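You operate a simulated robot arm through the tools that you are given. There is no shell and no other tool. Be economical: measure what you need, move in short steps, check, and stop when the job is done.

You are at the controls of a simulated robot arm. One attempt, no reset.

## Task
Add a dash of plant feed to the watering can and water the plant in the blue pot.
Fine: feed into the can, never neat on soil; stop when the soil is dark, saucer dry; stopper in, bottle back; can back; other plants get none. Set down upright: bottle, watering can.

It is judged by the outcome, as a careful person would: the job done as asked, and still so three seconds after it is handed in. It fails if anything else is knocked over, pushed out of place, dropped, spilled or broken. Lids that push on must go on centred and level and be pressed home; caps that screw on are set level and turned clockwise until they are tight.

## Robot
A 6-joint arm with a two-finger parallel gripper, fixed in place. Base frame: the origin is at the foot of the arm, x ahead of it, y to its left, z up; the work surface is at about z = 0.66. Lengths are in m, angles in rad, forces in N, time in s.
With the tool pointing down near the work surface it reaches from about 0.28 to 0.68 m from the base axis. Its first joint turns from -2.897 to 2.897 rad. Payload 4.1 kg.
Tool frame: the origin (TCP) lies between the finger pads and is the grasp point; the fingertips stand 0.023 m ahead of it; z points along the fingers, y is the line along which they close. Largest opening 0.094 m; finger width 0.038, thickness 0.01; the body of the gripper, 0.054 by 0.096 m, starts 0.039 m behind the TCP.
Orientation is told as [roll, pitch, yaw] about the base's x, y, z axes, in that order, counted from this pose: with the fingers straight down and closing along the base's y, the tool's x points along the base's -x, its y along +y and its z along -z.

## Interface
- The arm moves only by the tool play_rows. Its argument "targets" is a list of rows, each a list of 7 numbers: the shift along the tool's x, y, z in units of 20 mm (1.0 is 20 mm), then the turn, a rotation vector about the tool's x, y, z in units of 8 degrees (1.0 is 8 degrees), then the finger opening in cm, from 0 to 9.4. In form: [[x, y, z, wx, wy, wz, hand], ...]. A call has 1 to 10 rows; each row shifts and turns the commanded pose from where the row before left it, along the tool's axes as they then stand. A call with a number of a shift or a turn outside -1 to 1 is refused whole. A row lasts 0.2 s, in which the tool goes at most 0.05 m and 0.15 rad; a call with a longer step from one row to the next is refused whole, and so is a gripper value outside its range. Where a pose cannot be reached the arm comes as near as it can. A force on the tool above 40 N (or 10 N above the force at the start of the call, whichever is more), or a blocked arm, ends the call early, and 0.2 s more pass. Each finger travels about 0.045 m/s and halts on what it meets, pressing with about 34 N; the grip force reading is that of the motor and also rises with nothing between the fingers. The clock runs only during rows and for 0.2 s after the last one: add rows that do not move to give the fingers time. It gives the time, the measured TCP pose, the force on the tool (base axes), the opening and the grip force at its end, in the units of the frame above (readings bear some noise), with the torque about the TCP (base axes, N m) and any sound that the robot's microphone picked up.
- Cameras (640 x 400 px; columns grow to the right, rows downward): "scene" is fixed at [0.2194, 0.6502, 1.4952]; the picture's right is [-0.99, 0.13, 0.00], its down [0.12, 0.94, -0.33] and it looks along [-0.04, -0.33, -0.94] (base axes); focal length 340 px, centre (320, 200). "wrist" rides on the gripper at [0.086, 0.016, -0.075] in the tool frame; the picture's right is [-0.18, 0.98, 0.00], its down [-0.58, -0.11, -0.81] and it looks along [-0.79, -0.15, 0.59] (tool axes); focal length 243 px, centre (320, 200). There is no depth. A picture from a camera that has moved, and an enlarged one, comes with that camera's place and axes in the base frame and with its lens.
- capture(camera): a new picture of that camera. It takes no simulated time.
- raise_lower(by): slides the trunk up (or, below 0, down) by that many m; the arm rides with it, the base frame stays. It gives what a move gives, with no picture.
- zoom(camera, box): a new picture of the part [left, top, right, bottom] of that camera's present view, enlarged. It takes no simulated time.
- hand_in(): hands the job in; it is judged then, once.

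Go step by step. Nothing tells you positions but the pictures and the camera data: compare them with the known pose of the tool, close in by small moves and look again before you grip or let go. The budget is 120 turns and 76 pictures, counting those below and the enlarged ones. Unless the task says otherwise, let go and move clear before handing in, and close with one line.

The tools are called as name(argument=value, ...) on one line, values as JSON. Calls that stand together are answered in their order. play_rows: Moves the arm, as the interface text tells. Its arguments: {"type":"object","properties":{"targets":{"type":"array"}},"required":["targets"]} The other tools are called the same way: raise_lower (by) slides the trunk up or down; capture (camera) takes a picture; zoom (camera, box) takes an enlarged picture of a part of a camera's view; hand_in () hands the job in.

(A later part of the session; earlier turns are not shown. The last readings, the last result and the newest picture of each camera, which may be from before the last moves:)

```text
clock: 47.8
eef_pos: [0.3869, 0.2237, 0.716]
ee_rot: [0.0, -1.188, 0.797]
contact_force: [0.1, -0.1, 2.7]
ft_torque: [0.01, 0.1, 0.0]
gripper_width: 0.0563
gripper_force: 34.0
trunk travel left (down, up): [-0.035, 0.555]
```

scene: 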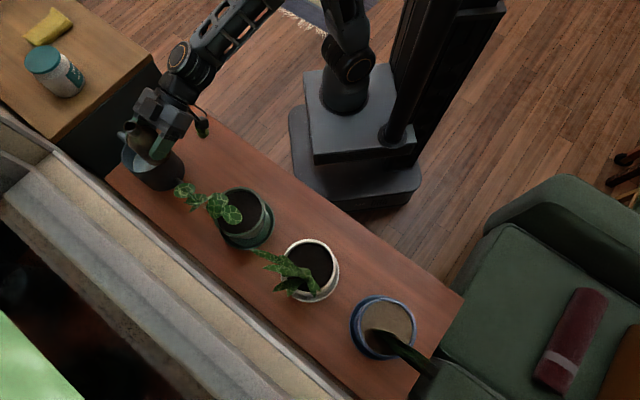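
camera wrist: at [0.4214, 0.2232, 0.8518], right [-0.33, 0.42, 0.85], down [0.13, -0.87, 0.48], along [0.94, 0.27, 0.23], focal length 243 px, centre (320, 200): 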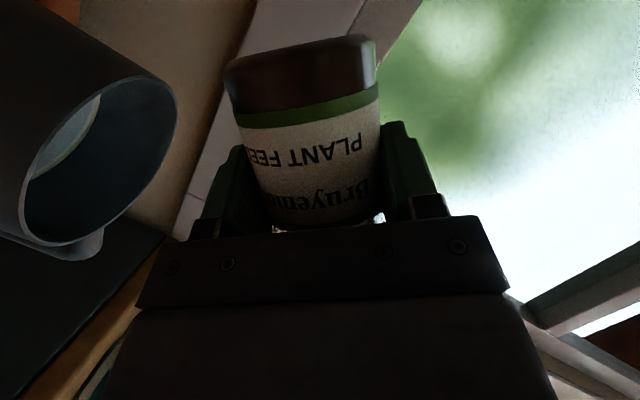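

The bottle is touching the bench (force reversed). I'll release it slowly and rise straight up.

play_rows(targets=[[0, 0, 0, 0, 0, 0, 6], [0, 0, 0, 0, 0, 0, 6.8], [0, 0, 0, 0, 0, 0, 7.6], [0, 0, 0, 0, 0, 0, 8.5], [0, 0, 0, 0, 0, 0, 9.4], [0, 0, 0, 0, 0, 0, 9.4]])

raise_lower(by=0.2)

zoom(camera="scene", box=[140, 80, 300, 180])

```text
clock: 49.2
eef_pos: [0.3845, 0.2259, 0.7147]
ee_rot: [-0.001, -1.187, 0.797]
contact_force: [0.3, 0.5, 0.2]
ft_torque: [-0.02, 0.0, -0.01]
gripper_width: 0.0937
gripper_force: 0.0
trunk travel left (down, up): [-0.035, 0.555]
```

```text
clock: 51.4
eef_pos: [0.3847, 0.224, 0.9158]
ee_rot: [0.001, -1.187, 0.796]
contact_force: [0.2, 1.3, 0.3]
ft_torque: [0.01, 0.05, 0.0]
gripper_width: 0.0941
gripper_force: 0.1
trunk travel left (down, up): [-0.235, 0.355]
```

```text
4.00 times, centred on (220, 130) of scene
camera zoom: at [0.2194, 0.6502, 1.4952], right [-0.99, 0.13, 0.0], down [0.12, 0.94, -0.33], along [-0.04, -0.33, -0.94], focal length 1362 px, centre (720, 480)
```

zoom: 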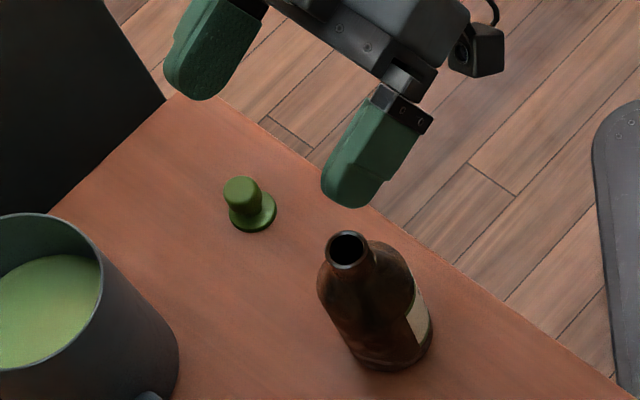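

The bottle is back exactly in place. I'll turn the tool down again and go above the stopper.

play_rows(targets=[[0, 0, 0, 0, 0.95, 0, 7], [0, 0, 0, 0, 0.95, 0, 7], [0, 0, 0, 0, 0.95, 0, 7], [0, 0, 0, 0, 0.95, 0, 7], [0, 0, 0, 0, 0.95, 0, 7], [0, 0, 0, 0, 0.95, 0, 7], [0, 0, 0, 0, 0.95, 0, 7], [0, 0, 0, 0, 0.95, 0, 7], [0, 0, 0, 0, 0.9, 0, 7]])

play_rows(targets=[[0.05, -0.876, 0, 0, 0, 0, 6], [0.05, -0.876, 0, 0, 0, 0, 6], [0.05, -0.876, 0, 0, 0, 0, 6], [0.05, -0.876, 0, 0, 0, 0, 6], [0.05, -0.876, 0, 0, 0, 0, 6], [0.05, -0.876, 0, 0, 0, 0, 6], [0.05, -0.876, 0, 0, 0, 0, 6], [0.05, -0.876, 0, 0, 0, 0, 6], [0, 0, 0, 0, 0, 0, 6]])

raise_lower(by=-0.15)

capture(camera="wrist")

```text
clock: 53.4
eef_pos: [0.3855, 0.2235, 0.9138]
ee_rot: [-0.001, 0.003, 0.794]
contact_force: [-0.6, -0.5, 0.0]
ft_torque: [0.0, 0.02, 0.01]
gripper_width: 0.07
gripper_force: 0.1
trunk travel left (down, up): [-0.235, 0.355]
```

```text
clock: 55.4
eef_pos: [0.4805, 0.1204, 0.9151]
ee_rot: [-0.001, 0.0, 0.796]
contact_force: [0.4, 0.0, 0.9]
ft_torque: [0.0, -0.01, -0.04]
gripper_width: 0.06
gripper_force: 0.1
trunk travel left (down, up): [-0.235, 0.355]
```

```text
clock: 57.1
eef_pos: [0.4794, 0.1207, 0.7658]
ee_rot: [-0.001, -0.001, 0.797]
contact_force: [0.0, 1.0, -0.5]
ft_torque: [0.02, 0.01, 0.02]
gripper_width: 0.0604
gripper_force: 0.0
trunk travel left (down, up): [-0.085, 0.505]
```

```text
38 pictures are left
camera wrist: at [0.4094, 0.071, 0.8396], right [-0.57, 0.82, 0.0], down [0.48, 0.34, 0.81], along [0.66, 0.46, -0.59], focal length 243 px, centre (320, 200)
```

wrist: 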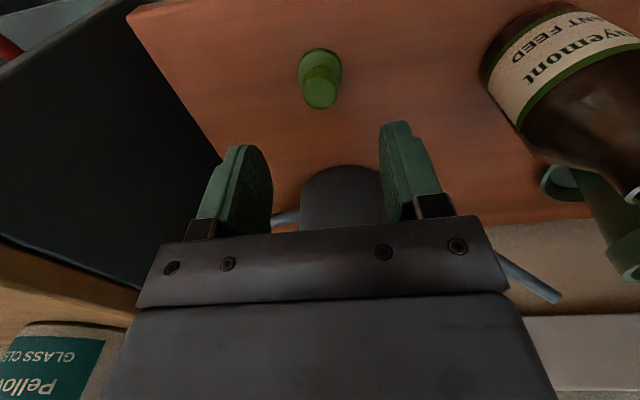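

play_rows(targets=[[0, 0, 0.9, 0, 0, 0, 6], [0, 0, 0.9, 0, 0, 0, 6], [0, 0, 0.9, 0, 0, 0, 6], [0, 0, 0.9, 0, 0, 0, 6], [0, 0, 0.2, 0, 0, 0, 6], [0, 0, 0, 0, 0, 0, 6]])

```text
clock: 58.5
eef_pos: [0.4797, 0.1202, 0.6887]
ee_rot: [0.0, -0.002, 0.797]
contact_force: [0.4, 0.0, 0.2]
ft_torque: [-0.02, 0.01, 0.0]
gripper_width: 0.0601
gripper_force: 0.0
trunk travel left (down, up): [-0.085, 0.505]
```

play_rows(targets=[[0, 0, 0, 0, 0, 0, 4.5], [0, 0, 0, 0, 0, 0, 3], [0, 0, 0, 0, 0, 0, 2], [0, 0, 0, 0, 0, 0, 1.5], [0, 0, 0, 0, 0, 0, 1.5], [0, 0, 0, 0, 0, 0, 1.5], [0, 0, -1, 0, 0, 0, 1.5], [0, 0, -1, 0, 0, 0, 1.5]])

zoom(camera="wrist", box=[220, 80, 420, 230])

raise_lower(by=0.18)

```text
clock: 60.4
eef_pos: [0.4802, 0.1196, 0.7294]
ee_rot: [0.001, 0.0, 0.796]
contact_force: [0.1, 0.6, 0.6]
ft_torque: [0.0, -0.01, 0.02]
gripper_width: 0.0215
gripper_force: 34.2
trunk travel left (down, up): [-0.085, 0.505]
```

```text
2.67 times, centred on (320, 155) of wrist
camera zoom: at [0.4096, 0.0707, 0.8036], right [-0.57, 0.82, 0.0], down [0.49, 0.34, 0.81], along [0.66, 0.46, -0.59], focal length 647 px, centre (320, 320)
```

zoom: 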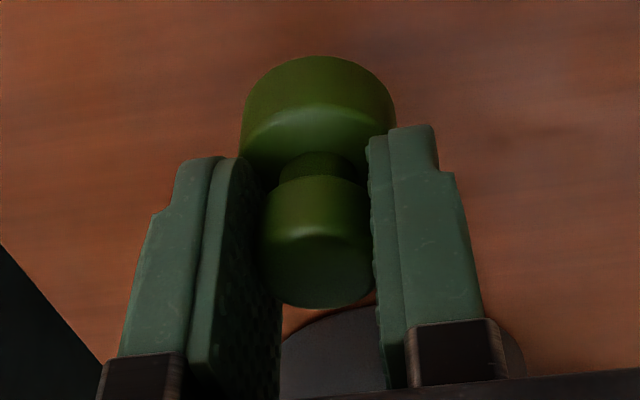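

```text
clock: 62.4
eef_pos: [0.4796, 0.1206, 0.9097]
ee_rot: [0.001, 0.0, 0.794]
contact_force: [-0.2, -0.6, -1.2]
ft_torque: [0.01, 0.02, 0.01]
gripper_width: 0.0213
gripper_force: 33.7
trunk travel left (down, up): [-0.265, 0.325]
```

play_rows(targets=[[-0.088, 0.875, 0, 0, 0, 0, 1.5], [-0.088, 0.875, 0, 0, 0, 0, 1.5], [-0.088, 0.875, 0, 0, 0, 0, 1.5], [-0.088, 0.875, 0, 0, 0, 0, 1.5], [-0.088, 0.875, 0, 0, 0, 0, 1.5], [-0.088, 0.875, 0, 0, 0, 0, 1.5], [-0.088, 0.875, 0, 0, 0, 0, 1.5], [-0.088, 0.875, 0, 0, 0, 0, 1.5], [0, 0, 0, 0, 0, 0, 1.5]])

raise_lower(by=-0.065)

capture(camera="wrist")

zoom(camera="scene", box=[180, 100, 276, 160])

```text
clock: 64.3
eef_pos: [0.3894, 0.2286, 0.9087]
ee_rot: [-0.001, 0.001, 0.796]
contact_force: [0.4, 0.0, -0.5]
ft_torque: [-0.04, 0.0, 0.02]
gripper_width: 0.0211
gripper_force: 33.8
trunk travel left (down, up): [-0.265, 0.325]
```

```text
clock: 65.4
eef_pos: [0.3906, 0.2285, 0.8441]
ee_rot: [0.001, 0.0, 0.795]
contact_force: [0.3, -0.3, 0.1]
ft_torque: [0.02, 0.01, -0.01]
gripper_width: 0.0216
gripper_force: 34.3
trunk travel left (down, up): [-0.2, 0.39]
```

```text
36 pictures are left
camera wrist: at [0.3193, 0.1786, 0.9183], right [-0.57, 0.82, 0.0], down [0.48, 0.34, 0.81], along [0.66, 0.46, -0.59], focal length 243 px, centre (320, 200)
```

wrist: 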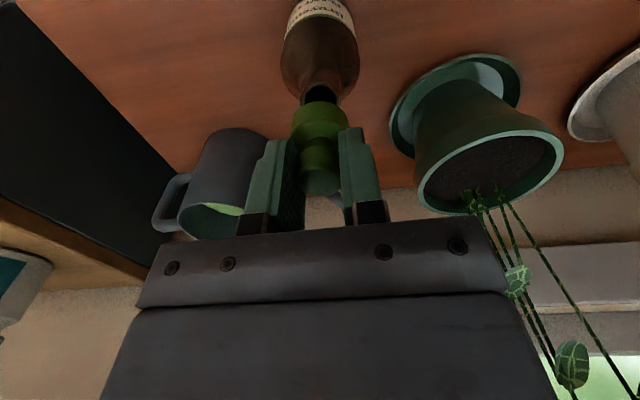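

```text
6.67 times, centred on (228, 130) of scene
camera zoom: at [0.2194, 0.6502, 1.4952], right [-0.99, 0.13, 0.0], down [0.12, 0.94, -0.33], along [-0.04, -0.33, -0.94], focal length 2269 px, centre (933, 667)
```

zoom: 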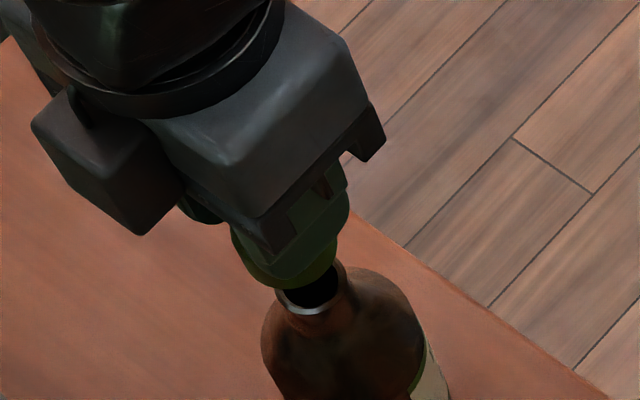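

The stopper is lined up over the mouth. I'll lower it slowly.

play_rows(targets=[[0, 0, 0.5, 0, 0, 0, 1.5], [0, 0, 0.4, 0, 0, 0, 1.5], [0, 0, 0.3, 0, 0, 0, 1.5], [0, 0, 0, 0, 0, 0, 1.5]])

zoom(camera="wrist", box=[220, 40, 420, 190])

```text
clock: 66.4
eef_pos: [0.3901, 0.2277, 0.8193]
ee_rot: [0.0, 0.0, 0.797]
contact_force: [0.7, -0.1, 0.0]
ft_torque: [0.01, -0.01, -0.01]
gripper_width: 0.0216
gripper_force: 34.0
trunk travel left (down, up): [-0.2, 0.39]
```

```text
2.67 times, centred on (320, 115) of wrist
camera zoom: at [0.3194, 0.1782, 0.8942], right [-0.57, 0.82, 0.0], down [0.48, 0.34, 0.81], along [0.66, 0.46, -0.59], focal length 647 px, centre (320, 427)
```

zoom: 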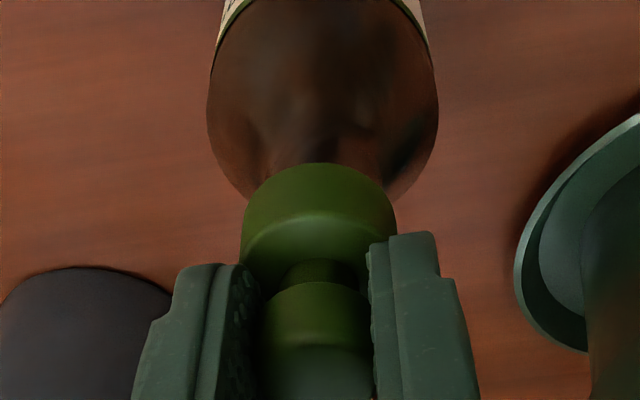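

play_rows(targets=[[0, 0, 0.15, 0, 0, 0, 1.5], [0, 0, 0.15, 0, 0, 0, 1.5], [0, 0, 0.15, 0, 0, 0, 1.5], [0, 0, 0, 0, 0, 0, 1.5]])

play_rows(targets=[[0, 0, 0.1, 0, 0, 0, 1.5], [0, 0, 0.1, 0, 0, 0, 1.5], [0, 0, 0, 0, 0, 0, 1.5]])

```text
clock: 67.4
eef_pos: [0.3912, 0.2284, 0.8103]
ee_rot: [0.0, 0.0, 0.795]
contact_force: [0.5, -0.2, 0.1]
ft_torque: [0.0, 0.0, -0.02]
gripper_width: 0.0215
gripper_force: 33.8
trunk travel left (down, up): [-0.2, 0.39]
```

```text
clock: 68.2
eef_pos: [0.3905, 0.2278, 0.8076]
ee_rot: [0.0, -0.002, 0.796]
contact_force: [-0.3, -0.4, 2.2]
ft_torque: [0.0, 0.0, -0.04]
gripper_width: 0.0216
gripper_force: 33.7
trunk travel left (down, up): [-0.2, 0.39]
```

play_rows(targets=[[0, 0, 0.1, 0, 0, 0, 1.5], [0, 0, 0.1, 0, 0, 0, 1.5], [0, 0, 0.1, 0, 0, 0, 1.5], [0, 0, 0, 0, 0, 0, 1.5]])

zoom(camera="wrist", box=[220, 40, 420, 190])

```text
clock: 69.1
eef_pos: [0.3893, 0.2292, 0.8048]
ee_rot: [-0.005, -0.012, 0.795]
contact_force: [-3.8, -3.0, 15.9]
ft_torque: [-0.16, 0.14, -0.01]
gripper_width: 0.0216
gripper_force: 34.0
trunk travel left (down, up): [-0.2, 0.39]
stopped in row 4: the force on the tool passed its limit at 41 N (the readings are from after the stop); the commanded pose is now the measured one
```

```text
2.67 times, centred on (320, 115) of wrist
camera zoom: at [0.3187, 0.1786, 0.879], right [-0.57, 0.82, 0.0], down [0.48, 0.33, 0.81], along [0.67, 0.47, -0.58], focal length 647 px, centre (320, 427)
```

zoom: 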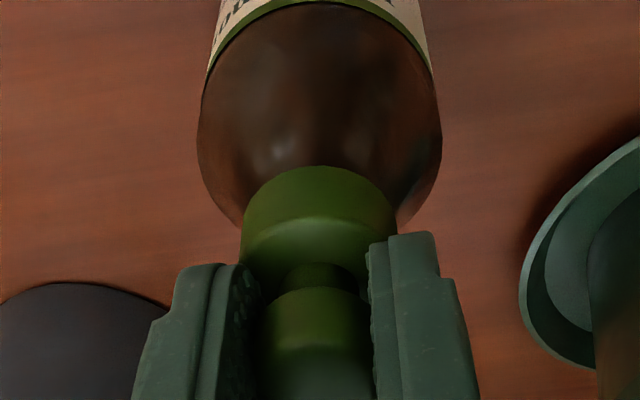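

The stopper took 41 N of pressing. I'll release it, rise and compare with the original look.

play_rows(targets=[[0, 0, -0.1, 0, 0, 0, 1.5], [0, 0, 0, 0, 0, 0, 3], [0, 0, 0, 0, 0, 0, 4.5], [0, 0, 0, 0, 0, 0, 6], [0, 0, -0.8, 0, 0, 0, 6], [0, 0, -0.8, 0, 0, 0, 6], [0, 0, -0.8, 0, 0, 0, 6], [0, 0, -0.8, 0, 0, 0, 6]])

raise_lower(by=0.09)

zoom(camera="scene", box=[180, 100, 276, 180])

zoom(camera="wrist", box=[240, 0, 400, 100])

```text
clock: 70.9
eef_pos: [0.3911, 0.2274, 0.871]
ee_rot: [-0.003, -0.006, 0.794]
contact_force: [0.8, -0.8, 0.1]
ft_torque: [0.04, 0.0, 0.01]
gripper_width: 0.0598
gripper_force: 0.1
trunk travel left (down, up): [-0.2, 0.39]
heard: snap
```

```text
clock: 72.1
eef_pos: [0.3911, 0.2289, 0.9593]
ee_rot: [-0.001, -0.008, 0.796]
contact_force: [0.6, 0.0, -0.2]
ft_torque: [-0.01, 0.04, 0.06]
gripper_width: 0.0602
gripper_force: 0.0
trunk travel left (down, up): [-0.29, 0.3]
```

```text
5.00 times, centred on (228, 140) of scene
camera zoom: at [0.2194, 0.6502, 1.4952], right [-0.99, 0.13, 0.0], down [0.12, 0.94, -0.33], along [-0.04, -0.33, -0.94], focal length 1702 px, centre (780, 500)
```

zoom: 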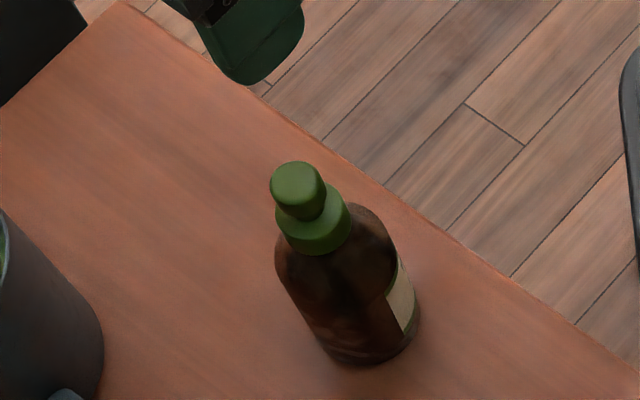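

```text
4.00 times, centred on (320, 50) of wrist
camera zoom: at [0.3192, 0.1782, 1.0333], right [-0.57, 0.82, 0.0], down [0.48, 0.34, 0.81], along [0.66, 0.46, -0.59], focal length 970 px, centre (320, 800)
```

zoom: 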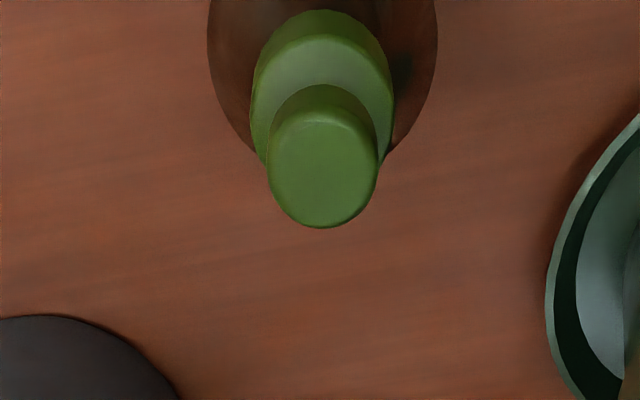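

A snap was heard on release. I can't tell whether that was it seating or lifting, so I'll press once more on top with closed fingers.

play_rows(targets=[[0, 0, 0, 0, 0, 0, 4], [0, 0, 0, 0, 0, 0, 2], [0, 0, 0, 0, 0, 0, 0], [0, 0, 0, 0, 0, 0, 0], [0, 0, 0, 0, 0, 0, 0]])

raise_lower(by=-0.12)

play_rows(targets=[[0, 0, 0.2, 0, 0, 0, 0], [0, 0, 0.1, 0, 0, 0, 0], [0, 0, 0.1, 0, 0, 0, 0], [0, 0, 0.1, 0, 0, 0, 0], [0, 0, 0.1, 0, 0, 0, 0]])

```text
clock: 73.3
eef_pos: [0.3902, 0.2274, 0.9593]
ee_rot: [-0.002, -0.007, 0.797]
contact_force: [-0.7, 0.9, -0.2]
ft_torque: [-0.01, -0.02, 0.01]
gripper_width: 0.0003
gripper_force: 33.9
trunk travel left (down, up): [-0.29, 0.3]
```

```text
clock: 74.8
eef_pos: [0.3906, 0.2286, 0.839]
ee_rot: [-0.001, -0.007, 0.796]
contact_force: [0.0, 0.1, -0.3]
ft_torque: [0.02, 0.01, -0.01]
gripper_width: 0.0001
gripper_force: 33.5
trunk travel left (down, up): [-0.17, 0.42]
```

```text
clock: 76.0
eef_pos: [0.3897, 0.227, 0.8306]
ee_rot: [-0.002, -0.013, 0.798]
contact_force: [1.1, 0.4, 24.3]
ft_torque: [-0.06, 0.08, -0.03]
gripper_width: 0.0001
gripper_force: 33.9
trunk travel left (down, up): [-0.17, 0.42]
```

play_rows(targets=[[0, 0, 0.05, 0, 0, 0, 0], [0, 0, 0.05, 0, 0, 0, 0], [0, 0, 0, 0, 0, 0, 0]])

play_rows(targets=[[0, 0, -0.5, 0, 0, 0, 0], [0, 0, -1, 0, 0, 0, 0], [0, 0, -1, 0, 0, 0, 0]])

raise_lower(by=0.14)

zoom(camera="scene", box=[110, 110, 270, 210])

```text
clock: 76.5
eef_pos: [0.3905, 0.2275, 0.8308]
ee_rot: [-0.003, -0.019, 0.797]
contact_force: [-2.1, -1.7, 15.0]
ft_torque: [-0.13, 0.11, -0.01]
gripper_width: 0.0001
gripper_force: 34.4
trunk travel left (down, up): [-0.17, 0.42]
stopped in row 2: the force on the tool passed its limit at 41 N (the readings are from after the stop); the commanded pose is now the measured one
```

```text
clock: 77.3
eef_pos: [0.3918, 0.2276, 0.8781]
ee_rot: [-0.002, -0.016, 0.797]
contact_force: [0.2, -0.7, 0.2]
ft_torque: [0.01, -0.01, 0.01]
gripper_width: 0.0
gripper_force: 34.6
trunk travel left (down, up): [-0.17, 0.42]
```

```text
clock: 79.0
eef_pos: [0.3909, 0.2276, 1.0182]
ee_rot: [-0.002, -0.015, 0.796]
contact_force: [0.2, -0.5, -0.2]
ft_torque: [0.0, 0.01, 0.02]
gripper_width: 0.0
gripper_force: 33.9
trunk travel left (down, up): [-0.31, 0.28]
```

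```text
4.00 times, centred on (190, 160) of scene
camera zoom: at [0.2194, 0.6502, 1.4952], right [-0.99, 0.13, 0.0], down [0.12, 0.94, -0.33], along [-0.04, -0.33, -0.94], focal length 1362 px, centre (840, 360)
```

zoom: 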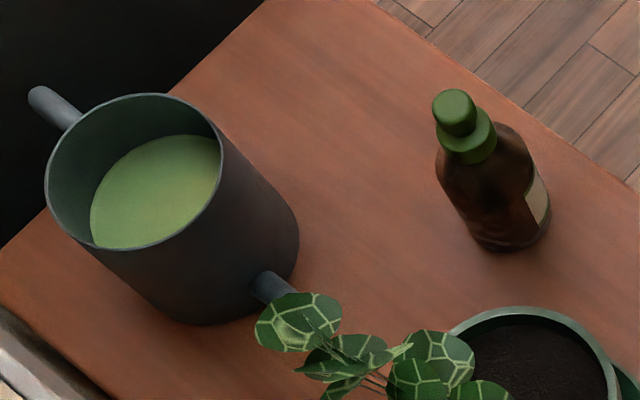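

The stopper is level and home, and the bottle is in place. Next is the can. I'll turn the tool so it can straddle the can's handle (yaw about 2.37) and look at it.

play_rows(targets=[[0, 0, 0, 0, 0.107, 0, 6], [0, 0, 0, 0, 0, -1, 6], [0, 0, 0, 0, 0, -1, 6], [0, 0, 0, 0, 0, -1, 6], [0, 0, 0, 0, 0, -1, 6], [0, 0, 0, 0, 0, -1, 6], [0, 0, 0, 0, 0, -1, 6], [0, 0, 0, 0, 0, -1, 6], [0, 0, 0, 0, 0, -1, 6], [0, 0, 0, 0, 0, -1, 6]])

play_rows(targets=[[0, 0, 0, 0, 0, -1, 6], [0, 0, 0, 0, 0, -1, 6], [0, 0, 0, 0, 0, -0.25, 6]])

```text
clock: 81.2
eef_pos: [0.3914, 0.2284, 1.018]
ee_rot: [-0.003, 0.003, 2.056]
contact_force: [-0.3, 0.1, 0.2]
ft_torque: [-0.03, 0.0, 0.01]
gripper_width: 0.0601
gripper_force: 0.1
trunk travel left (down, up): [-0.31, 0.28]
```

```text
clock: 82.0
eef_pos: [0.3907, 0.2289, 1.0197]
ee_rot: [-0.001, 0.003, 2.368]
contact_force: [0.0, -0.7, -0.2]
ft_torque: [-0.04, 0.02, 0.02]
gripper_width: 0.06
gripper_force: 0.0
trunk travel left (down, up): [-0.31, 0.28]
```

play_rows(targets=[[0.93, -0.56, 0, 0, 0, 0, 6], [0.93, -0.56, 0, 0, 0, 0, 6], [0.93, -0.56, 0, 0, 0, 0, 6], [0.93, -0.56, 0, 0, 0, 0, 6], [0.93, -0.56, 0, 0, 0, 0, 6], [0.93, -0.56, 0, 0, 0, 0, 6], [0.93, -0.56, 0, 0, 0, 0, 6], [0.93, -0.56, 0, 0, 0, 0, 6], [0.93, -0.56, 0, 0, 0, 0, 6], [0.93, -0.56, 0, 0, 0, 0, 6]])

play_rows(targets=[[0.93, -0.56, 0, 0, 0, 0, 6], [0.93, -0.56, 0, 0, 0, 0, 6], [0, 0, 0, 0, 0, 0, 6]])

raise_lower(by=-0.13)

capture(camera="wrist")

```text
clock: 84.2
eef_pos: [0.6024, 0.1768, 1.0183]
ee_rot: [0.004, 0.002, 2.366]
contact_force: [0.7, 0.2, 0.0]
ft_torque: [0.0, -0.02, 0.0]
gripper_width: 0.06
gripper_force: 0.0
trunk travel left (down, up): [-0.31, 0.28]
```

```text
clock: 85.0
eef_pos: [0.6164, 0.1592, 1.0025]
ee_rot: [-0.001, 0.005, 2.366]
contact_force: [0.5, 0.4, 0.2]
ft_torque: [-0.02, 0.0, -0.02]
gripper_width: 0.0599
gripper_force: 0.0
out of reach, approached as far as the arm can: row 1, 2
trunk travel left (down, up): [-0.31, 0.28]
```

```text
clock: 86.6
eef_pos: [0.6157, 0.161, 0.8729]
ee_rot: [0.0, 0.004, 2.367]
contact_force: [0.2, -0.5, 0.0]
ft_torque: [0.0, 0.02, -0.03]
gripper_width: 0.0601
gripper_force: 0.0
trunk travel left (down, up): [-0.18, 0.41]
```

```text
29 pictures are left
camera wrist: at [0.6669, 0.0885, 0.9482], right [-0.82, -0.57, 0.0], down [-0.34, 0.49, 0.8], along [-0.46, 0.66, -0.59], focal length 243 px, centre (320, 200)
```

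wrist: 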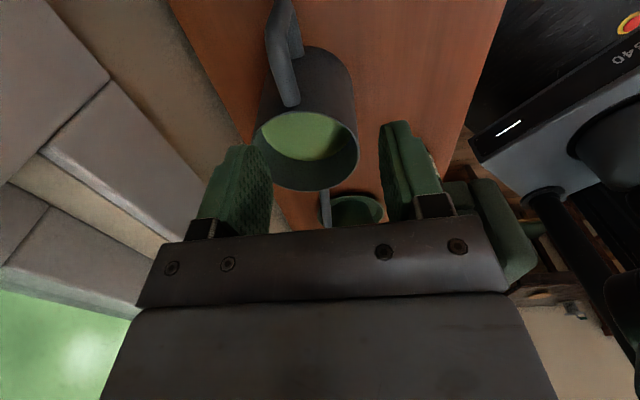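

The handle loop lies around (0.645, 0.166), top near z 0.77. Reach is short at this arm height, so I'll raise the trunk and lower the arm instead.

raise_lower(by=0.2)

play_rows(targets=[[0, 0, 1, 0, 0, 0, 6], [0, 0, 1, 0, 0, 0, 6], [0, 0, 1, 0, 0, 0, 6], [0, 0, 1, 0, 0, 0, 6], [0, 0, 1, 0, 0, 0, 6], [0, 0, 1, 0, 0, 0, 6], [0, 0, 1, 0, 0, 0, 6], [0, 0, 1, 0, 0, 0, 6], [0, 0, 1, 0, 0, 0, 6], [0, 0, 1, 0, 0, 0, 6]])

capture(camera="wrist")

```text
clock: 88.7
eef_pos: [0.6158, 0.1606, 1.0744]
ee_rot: [0.0, 0.004, 2.366]
contact_force: [0.2, -0.3, -0.5]
ft_torque: [0.01, 0.01, 0.0]
gripper_width: 0.06
gripper_force: 0.0
trunk travel left (down, up): [-0.38, 0.21]
```

```text
clock: 90.9
eef_pos: [0.6151, 0.1595, 0.8726]
ee_rot: [0.001, 0.005, 2.366]
contact_force: [-0.6, -0.4, 0.7]
ft_torque: [0.01, 0.0, 0.01]
gripper_width: 0.0598
gripper_force: 0.0
trunk travel left (down, up): [-0.38, 0.21]
```

```text
28 pictures are left
camera wrist: at [0.6673, 0.0875, 0.9478], right [-0.82, -0.57, 0.0], down [-0.34, 0.49, 0.8], along [-0.46, 0.66, -0.59], focal length 243 px, centre (320, 200)
```

wrist: 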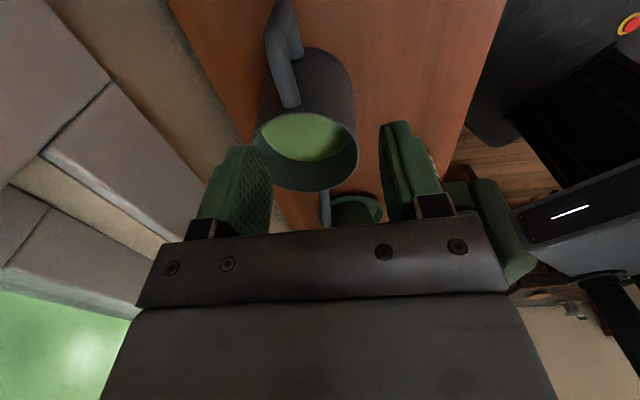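

play_rows(targets=[[0.4, -0.64, 0, 0, 0, 0, 6], [0.4, -0.64, 0, 0, 0, 0, 6], [0, 0, 1, 0, 0, 0, 6], [0, 0, 1, 0, 0, 0, 6], [0, 0, 0, 0, 0, 0, 6]])

capture(camera="wrist")

zoom(camera="scene", box=[80, 90, 240, 190])

```text
clock: 92.1
eef_pos: [0.6446, 0.167, 0.8334]
ee_rot: [0.0, 0.003, 2.365]
contact_force: [-0.4, 0.3, 0.5]
ft_torque: [-0.02, 0.0, 0.0]
gripper_width: 0.06
gripper_force: 0.0
trunk travel left (down, up): [-0.38, 0.21]
```

```text
27 pictures are left
camera wrist: at [0.6967, 0.0947, 0.9082], right [-0.82, -0.57, 0.0], down [-0.34, 0.49, 0.8], along [-0.46, 0.66, -0.59], focal length 243 px, centre (320, 200)
```

wrist: 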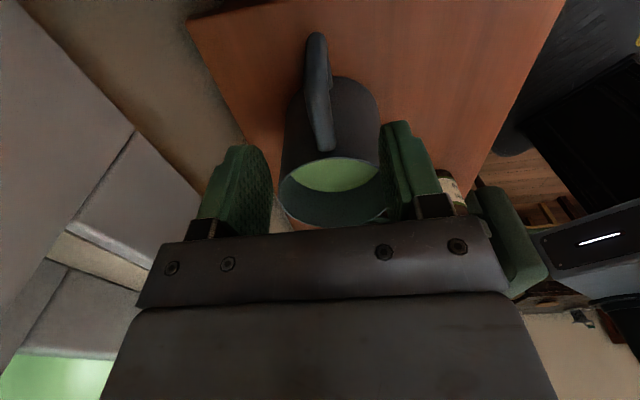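

```text
4.00 times, centred on (160, 140) of scene
camera zoom: at [0.2194, 0.6502, 1.4952], right [-0.99, 0.13, 0.0], down [0.12, 0.94, -0.33], along [-0.04, -0.33, -0.94], focal length 1362 px, centre (960, 440)
```

zoom: 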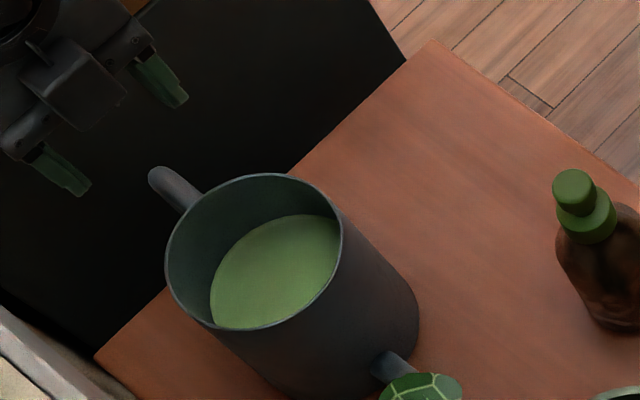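

The handle sits centred between the fingers. I'll shift slightly outward and lower around it.

play_rows(targets=[[0.35, 0, 0, 0, 0, 0, 6], [0, 0, 0.8, 0, 0, 0, 6], [0, 0, 0.8, 0, 0, 0, 6], [0, 0, 0.8, 0, 0, 0, 6], [0, 0, 0.8, 0, 0, 0, 6], [0, 0, 0, 0, 0, 0, 6]])

capture(camera="wrist")

zoom(camera="scene", box=[80, 90, 240, 190])

```text
clock: 93.5
eef_pos: [0.6499, 0.1603, 0.7713]
ee_rot: [0.0, 0.002, 2.367]
contact_force: [0.1, -1.0, 0.2]
ft_torque: [-0.01, -0.03, -0.01]
gripper_width: 0.0601
gripper_force: 0.1
trunk travel left (down, up): [-0.38, 0.21]
```

```text
25 pictures are left
camera wrist: at [0.7021, 0.09, 0.8448], right [-0.82, -0.57, 0.0], down [-0.34, 0.49, 0.8], along [-0.46, 0.66, -0.59], focal length 243 px, centre (320, 200)
```

wrist: 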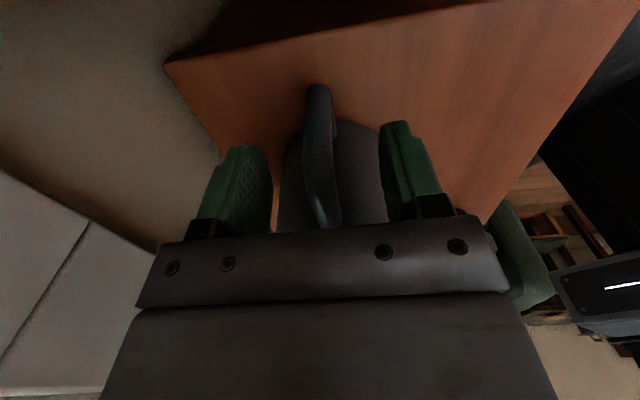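

```text
4.00 times, centred on (160, 140) of scene
camera zoom: at [0.2194, 0.6502, 1.4952], right [-0.99, 0.13, 0.0], down [0.12, 0.94, -0.33], along [-0.04, -0.33, -0.94], focal length 1362 px, centre (960, 440)
```

zoom: 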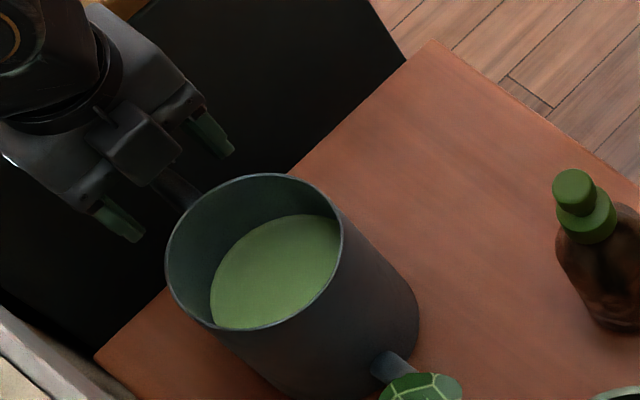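

play_rows(targets=[[0, 0, 0.5, 0, 0, 0, 6], [0, 0, 0.5, 0, 0, 0, 6], [0, 0, 0.5, 0, 0, 0, 6], [0, 0, 0, 0, 0, 0, 6]])

play_rows(targets=[[0, 0, 0, 0, 0, 0, 4.5], [0, 0, 0, 0, 0, 0, 3], [0, 0, 0, 0, 0, 0, 2], [0, 0, 0, 0, 0, 0, 1], [0, 0, 0, 0, 0, 0, 0.6], [0, 0, 0, 0, 0, 0, 0.6], [0, 0, 0, 0, 0, 0, 0.6]])

capture(camera="wrist")

```text
clock: 94.5
eef_pos: [0.6508, 0.1613, 0.7404]
ee_rot: [0.001, 0.003, 2.367]
contact_force: [0.4, -1.4, -0.8]
ft_torque: [-0.03, -0.02, 0.0]
gripper_width: 0.0602
gripper_force: 0.0
trunk travel left (down, up): [-0.38, 0.21]
```

```text
clock: 96.1
eef_pos: [0.6505, 0.1612, 0.7389]
ee_rot: [0.001, 0.003, 2.366]
contact_force: [2.0, 2.7, 1.1]
ft_torque: [-0.08, 0.18, -0.26]
gripper_width: 0.0159
gripper_force: 34.0
trunk travel left (down, up): [-0.38, 0.21]
```

```text
23 pictures are left
camera wrist: at [0.7025, 0.0902, 0.8141], right [-0.82, -0.57, 0.0], down [-0.34, 0.49, 0.8], along [-0.46, 0.66, -0.59], focal length 243 px, centre (320, 200)
```

wrist: 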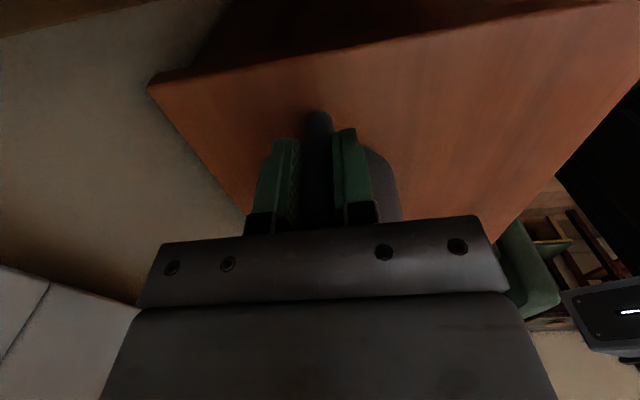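

The handle is gripped (16 mm). I'll do a small test lift.

raise_lower(by=0.015)

zoom(camera="scene", box=[80, 90, 240, 190])

```text
clock: 96.8
eef_pos: [0.6502, 0.1603, 0.7529]
ee_rot: [0.002, 0.003, 2.366]
contact_force: [0.5, 0.8, -8.0]
ft_torque: [-0.56, -0.54, -0.02]
gripper_width: 0.0157
gripper_force: 33.8
trunk travel left (down, up): [-0.395, 0.195]
```

```text
4.00 times, centred on (160, 140) of scene
camera zoom: at [0.2194, 0.6502, 1.4952], right [-0.99, 0.13, 0.0], down [0.12, 0.94, -0.33], along [-0.04, -0.33, -0.94], focal length 1362 px, centre (960, 440)
```

zoom: 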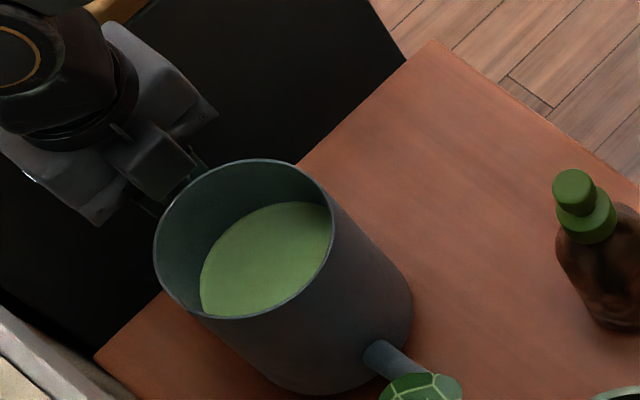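

The can lifts level (8 N) with no slip. I'll raise it a little, draw the spout away from the leaves, then raise it fully.

raise_lower(by=0.03)

play_rows(targets=[[0, 0.5, 0, 0, 0, 0, 0.6], [0, 0.5, 0, 0, 0, 0, 0.6], [0, 0.5, 0, 0, 0, 0, 0.6], [0, 0, 0, 0, 0, 0, 0.6]])

raise_lower(by=0.15)

capture(camera="scene")

```text
clock: 97.5
eef_pos: [0.6521, 0.1612, 0.7836]
ee_rot: [-0.001, 0.004, 2.368]
contact_force: [0.1, -0.3, -8.6]
ft_torque: [-0.58, -0.54, 0.04]
gripper_width: 0.0158
gripper_force: 34.1
trunk travel left (down, up): [-0.425, 0.165]
```

```text
clock: 98.5
eef_pos: [0.6303, 0.1404, 0.7839]
ee_rot: [0.0, 0.003, 2.367]
contact_force: [-0.2, -0.2, -8.3]
ft_torque: [-0.53, -0.53, -0.01]
gripper_width: 0.016
gripper_force: 34.0
trunk travel left (down, up): [-0.425, 0.165]
```

```text
clock: 100.3
eef_pos: [0.6296, 0.1399, 0.9345]
ee_rot: [0.0, 0.005, 2.367]
contact_force: [-0.6, 0.5, -8.2]
ft_torque: [-0.56, -0.55, 0.0]
gripper_width: 0.0156
gripper_force: 33.8
trunk travel left (down, up): [-0.575, 0.015]
```

```text
21 pictures are left
```

scene: 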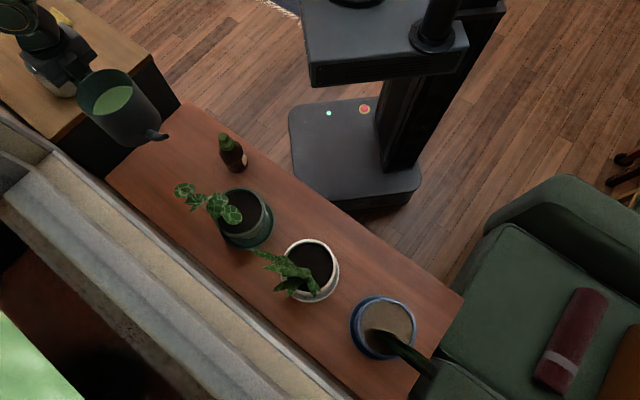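

Clear. I'll pull it toward the robot side, then travel parallel to the bench.

play_rows(targets=[[0, 0.94, 0, 0, 0, 0, 0.6], [0, 0.94, 0, 0, 0, 0, 0.6], [0, 0.94, 0, 0, 0, 0, 0.6], [0, 0.94, 0, 0, 0, 0, 0.6], [0, 0.94, 0, 0, 0, 0, 0.6], [0, 0.94, 0, 0, 0, 0, 0.6], [0, 0.94, 0, 0, 0, 0, 0.6], [0, 0.94, 0, 0, 0, 0, 0.6], [0, 0.94, 0, 0, 0, 0, 0.6]])

play_rows(targets=[[-1, 0, 0, 0, 0, 0, 0.6], [-1, 0, 0, 0, 0, 0, 0.6], [-1, 0, 0, 0, 0, 0, 0.6], [-1, 0, 0, 0, 0, 0, 0.6], [-1, 0, 0, 0, 0, 0, 0.6], [-1, 0, 0, 0, 0, 0, 0.6], [-1, 0, 0, 0, 0, 0, 0.6], [-1, 0, 0, 0, 0, 0, 0.6], [-1, 0, 0, 0, 0, 0, 0.6], [-1, 0, 0, 0, 0, 0, 0.6]])

play_rows(targets=[[-1, 0, 0, 0, 0, 0, 0.6], [-1, 0, 0, 0, 0, 0, 0.6], [-1, 0, 0, 0, 0, 0, 0.6], [-1, 0, 0, 0, 0, 0, 0.6], [-1, 0, 0, 0, 0, 0, 0.6], [-1, 0, 0, 0, 0, 0, 0.6], [-1, 0, 0, 0, 0, 0, 0.6], [-1, 0, 0, 0, 0, 0, 0.6], [-1, 0, 0, 0, 0, 0, 0.6], [-1, 0, 0, 0, 0, 0, 0.6]])

capture(camera="scene")

```text
clock: 102.3
eef_pos: [0.5106, 0.0181, 0.9338]
ee_rot: [-0.001, 0.003, 2.366]
contact_force: [-0.1, -0.7, -8.1]
ft_torque: [-0.54, -0.53, -0.03]
gripper_width: 0.0159
gripper_force: 33.7
trunk travel left (down, up): [-0.575, 0.015]
```

```text
clock: 104.5
eef_pos: [0.368, 0.159, 0.9342]
ee_rot: [0.0, 0.003, 2.366]
contact_force: [-0.6, 0.6, -7.7]
ft_torque: [-0.51, -0.58, -0.01]
gripper_width: 0.0161
gripper_force: 34.5
trunk travel left (down, up): [-0.575, 0.015]
```

```text
clock: 106.7
eef_pos: [0.225, 0.2992, 0.9317]
ee_rot: [0.0, 0.004, 2.367]
contact_force: [-0.6, 0.6, -8.5]
ft_torque: [-0.54, -0.53, 0.01]
gripper_width: 0.0161
gripper_force: 34.2
trunk travel left (down, up): [-0.575, 0.015]
```

```text
20 pictures are left
```

scene: 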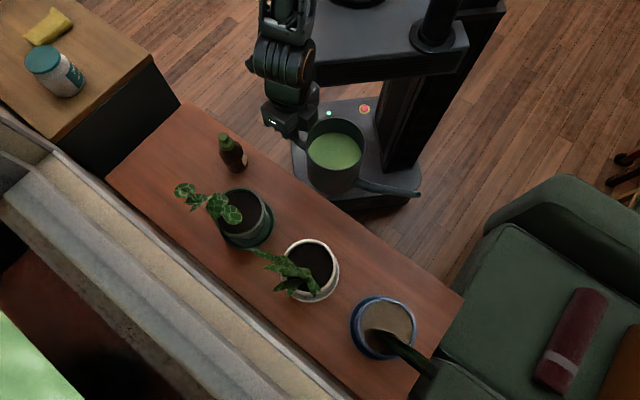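

play_rows(targets=[[-0.985, 0.6, 0, 0, 0, 0, 0.6], [-0.985, 0.6, 0, 0, 0, 0, 0.6], [-0.985, 0.6, 0, 0, 0, 0, 0.6], [-0.985, 0.6, 0, 0, 0, 0, 0.6], [-0.985, 0.6, 0, 0, 0, 0, 0.6], [-0.985, 0.6, 0, 0, 0, 0, 0.6], [-0.985, 0.6, 0, 0, 0, 0, 0.6], [-0.985, 0.6, 0, 0, 0, 0, 0.6], [-0.985, 0.6, 0, 0, 0, 0, 0.6], [-0.985, 0.6, 0, 0, 0, 0, 0.6]])

play_rows(targets=[[-0.985, 0.6, 0, 0, 0, 0, 0.6], [-0.985, 0.6, 0, 0, 0, 0, 0.6], [-0.985, 0.6, 0, 0, 0, 0, 0.6], [0, 0, 0, 0, 0, 1, 0.6], [0, 0, 0, 0, 0, 1, 0.6], [0, 0, 0, 0, 0, 1, 0.6], [0, 0, 0, 0, 0, 1, 0.6], [0, 0, 0, 0, 0, 0, 0.6]])

capture(camera="scene")

```text
clock: 108.9
eef_pos: [-0.0004, 0.3508, 0.9323]
ee_rot: [0.0, 0.003, 2.367]
contact_force: [-0.9, -0.4, -7.5]
ft_torque: [-0.55, -0.56, 0.02]
gripper_width: 0.016
gripper_force: 34.6
trunk travel left (down, up): [-0.575, 0.015]
```

```text
clock: 110.7
eef_pos: [-0.0452, 0.3774, 0.9389]
ee_rot: [-0.001, -0.014, 1.745]
contact_force: [-0.3, 0.2, -7.6]
ft_torque: [-0.75, -0.11, 0.01]
gripper_width: 0.0157
gripper_force: 33.7
trunk travel left (down, up): [-0.575, 0.015]
```

```text
19 pictures are left
```

scene: 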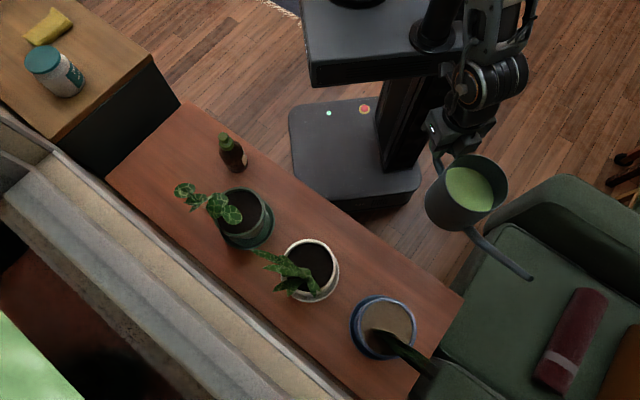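

play_rows(targets=[[0, 0, 0, 0, 0, 1, 0.6], [0, 0, 0, 0, 0, 1, 0.6], [0, 0, 0, 0, 0, 1, 0.6], [0, 0, 0, 0, 0, 1, 0.6], [0, 0, 0, 0, 0, 0.4, 0.6], [0, 0, 0, 0, 0, 0, 0.6]])

capture(camera="scene")

capture(camera="wrist")

```text
clock: 112.1
eef_pos: [-0.0448, 0.3772, 0.9387]
ee_rot: [0.003, -0.008, 1.133]
contact_force: [0.1, 0.5, -8.4]
ft_torque: [-0.7, 0.32, -0.02]
gripper_width: 0.016
gripper_force: 34.0
trunk travel left (down, up): [-0.575, 0.015]
```

```text
18 pictures are left
```

scene: 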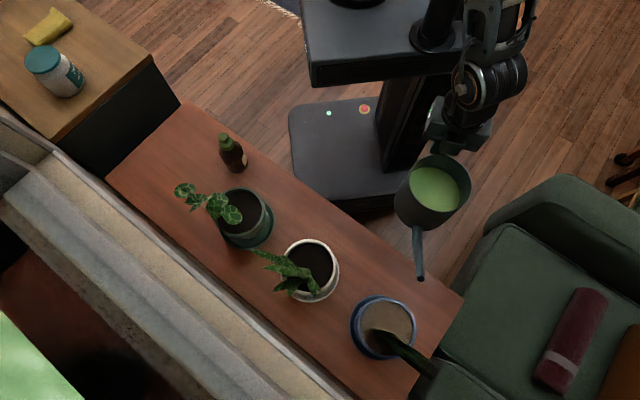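

```text
17 pictures are left
camera wrist: at [-0.0952, 0.3053, 1.0113], right [-0.81, 0.58, 0.01], down [0.35, 0.47, 0.81], along [0.47, 0.66, -0.58], focal length 243 px, centre (320, 200)
```

wrist: 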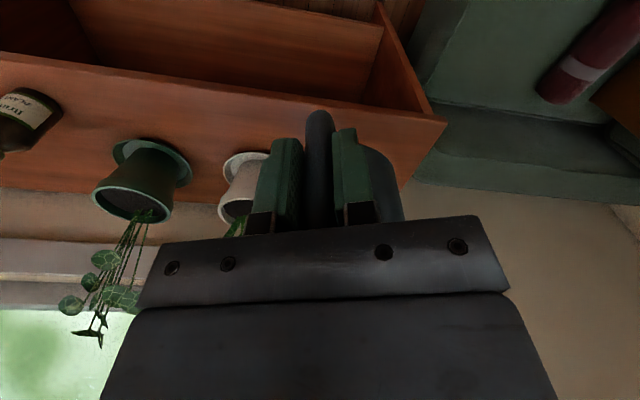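

The spout tip is where predicted, at (0.068, 0.612, 0.988). I'll advance it over the near part of the blue pot's soil and lower.

play_rows(targets=[[-0.525, 0.3, 0, 0, 0, 0, 0.6], [-0.525, 0.3, 0, 0, 0, 0, 0.6], [-0.525, 0.3, 0, 0, 0, 0, 0.6], [-0.525, 0.3, 0, 0, 0, 0, 0.6], [0, 0, 0, 0, 0, 0, 0.6]])

raise_lower(by=-0.088)

zoom(camera="scene", box=[300, 180, 500, 380])

```text
clock: 113.3
eef_pos: [-0.0601, 0.4239, 0.9422]
ee_rot: [0.012, -0.018, 1.155]
contact_force: [0.3, -0.8, -9.0]
ft_torque: [-0.75, 0.32, -0.02]
gripper_width: 0.0158
gripper_force: 34.0
trunk travel left (down, up): [-0.575, 0.015]
```

```text
clock: 114.5
eef_pos: [-0.0588, 0.4234, 0.8529]
ee_rot: [0.01, -0.016, 1.155]
contact_force: [-0.3, 0.8, -8.0]
ft_torque: [-0.68, 0.3, 0.01]
gripper_width: 0.0159
gripper_force: 33.7
trunk travel left (down, up): [-0.487, 0.103]
```

```text
2.00 times, centred on (400, 280) of scene
camera zoom: at [0.2194, 0.6502, 1.4952], right [-0.99, 0.13, 0.0], down [0.12, 0.94, -0.33], along [-0.04, -0.33, -0.94], focal length 681 px, centre (160, 40)
```

zoom: 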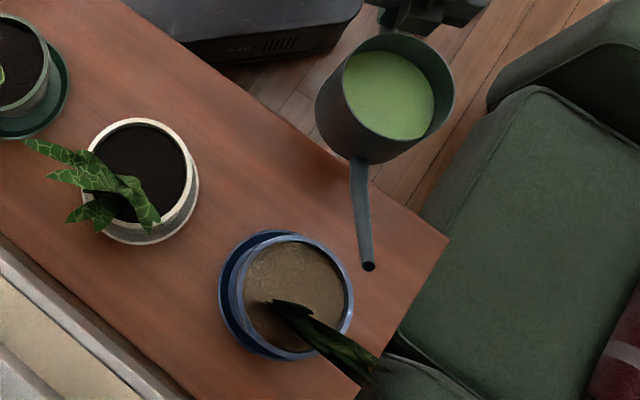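

play_rows(targets=[[-0.3, -0.69, 0, 0, 0, 0, 0.6], [0, 0, 0, 0, 0.75, 0, 0.6], [0, 0, 0, 0, 0.75, 0, 0.6], [0, 0, 0, 0, 0, 0, 0.6]])

zoom(camera="scene", box=[320, 200, 480, 360])

```text
clock: 115.5
eef_pos: [-0.0584, 0.4156, 0.8433]
ee_rot: [-0.004, 0.212, 1.194]
contact_force: [-0.2, -0.1, -8.5]
ft_torque: [-0.67, 0.27, 0.03]
gripper_width: 0.0157
gripper_force: 34.3
trunk travel left (down, up): [-0.487, 0.103]
```

```text
2.50 times, centred on (400, 280) of scene
camera zoom: at [0.2194, 0.6502, 1.4952], right [-0.99, 0.13, 0.0], down [0.12, 0.94, -0.33], along [-0.04, -0.33, -0.94], focal length 851 px, centre (120, 0)
```

zoom: 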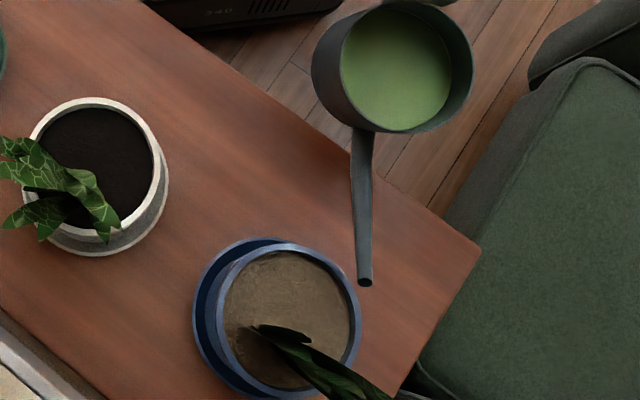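

play_rows(targets=[[-0.16, -0.63, -0.03, 0, 0, 0, 0.6], [-0.16, -0.63, -0.03, 0, 0, 0, 0.6], [0, 0, 0, 0, 0.5, 0, 0.6], [0, 0, 0, 0, 0, 0, 0.6], [0, 0, 0, 0, 0, 0, 0.6]])

zoom(camera="scene", box=[320, 200, 480, 360])

```text
clock: 116.7
eef_pos: [-0.0335, 0.4124, 0.8428]
ee_rot: [-0.003, 0.281, 1.192]
contact_force: [-0.1, 0.1, -8.4]
ft_torque: [-0.63, 0.26, -0.01]
gripper_width: 0.0156
gripper_force: 33.6
trunk travel left (down, up): [-0.487, 0.103]
```

```text
2.50 times, centred on (400, 280) of scene
camera zoom: at [0.2194, 0.6502, 1.4952], right [-0.99, 0.13, 0.0], down [0.12, 0.94, -0.33], along [-0.04, -0.33, -0.94], focal length 851 px, centre (120, 0)
```

zoom: 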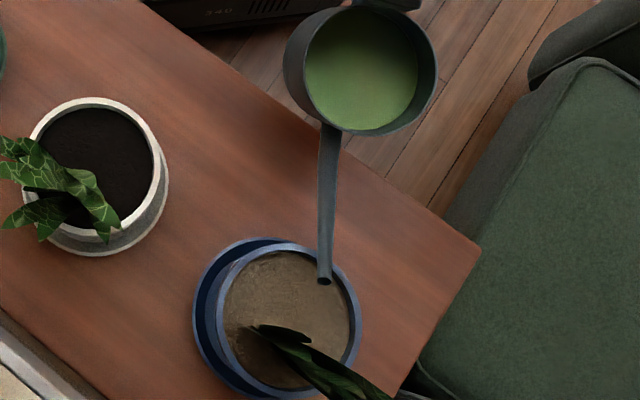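

play_rows(targets=[[0, 0, 0, 0, 0.5, 0, 0.6], [0, 0, 0, 0, 0, 0, 0.6], [0, 0, 0, 0, 0, 0, 0.6]])

play_rows(targets=[[0, 0, 0, 0, 0.4, 0, 0.6], [0, 0, 0, 0, 0, 0, 0.6], [0, 0, 0, 0, 0, 0, 0.6]])

zoom(camera="scene", box=[320, 200, 480, 360])

```text
clock: 117.5
eef_pos: [-0.0334, 0.4108, 0.8438]
ee_rot: [-0.005, 0.351, 1.193]
contact_force: [-0.5, -0.2, -8.0]
ft_torque: [-0.58, 0.24, 0.0]
gripper_width: 0.0159
gripper_force: 33.8
trunk travel left (down, up): [-0.487, 0.103]
```

```text
clock: 118.3
eef_pos: [-0.0336, 0.4115, 0.8423]
ee_rot: [-0.004, 0.407, 1.191]
contact_force: [-0.3, -0.1, -7.9]
ft_torque: [-0.54, 0.24, 0.01]
gripper_width: 0.0158
gripper_force: 33.9
trunk travel left (down, up): [-0.487, 0.103]
```

```text
2.50 times, centred on (400, 280) of scene
camera zoom: at [0.2194, 0.6502, 1.4952], right [-0.99, 0.13, 0.0], down [0.12, 0.94, -0.33], along [-0.04, -0.33, -0.94], focal length 851 px, centre (120, 0)
```

zoom: 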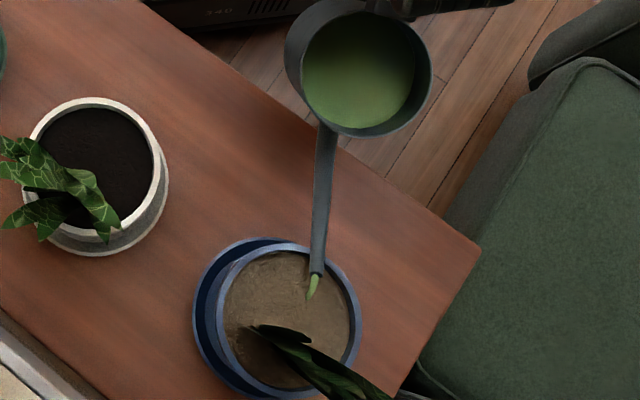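

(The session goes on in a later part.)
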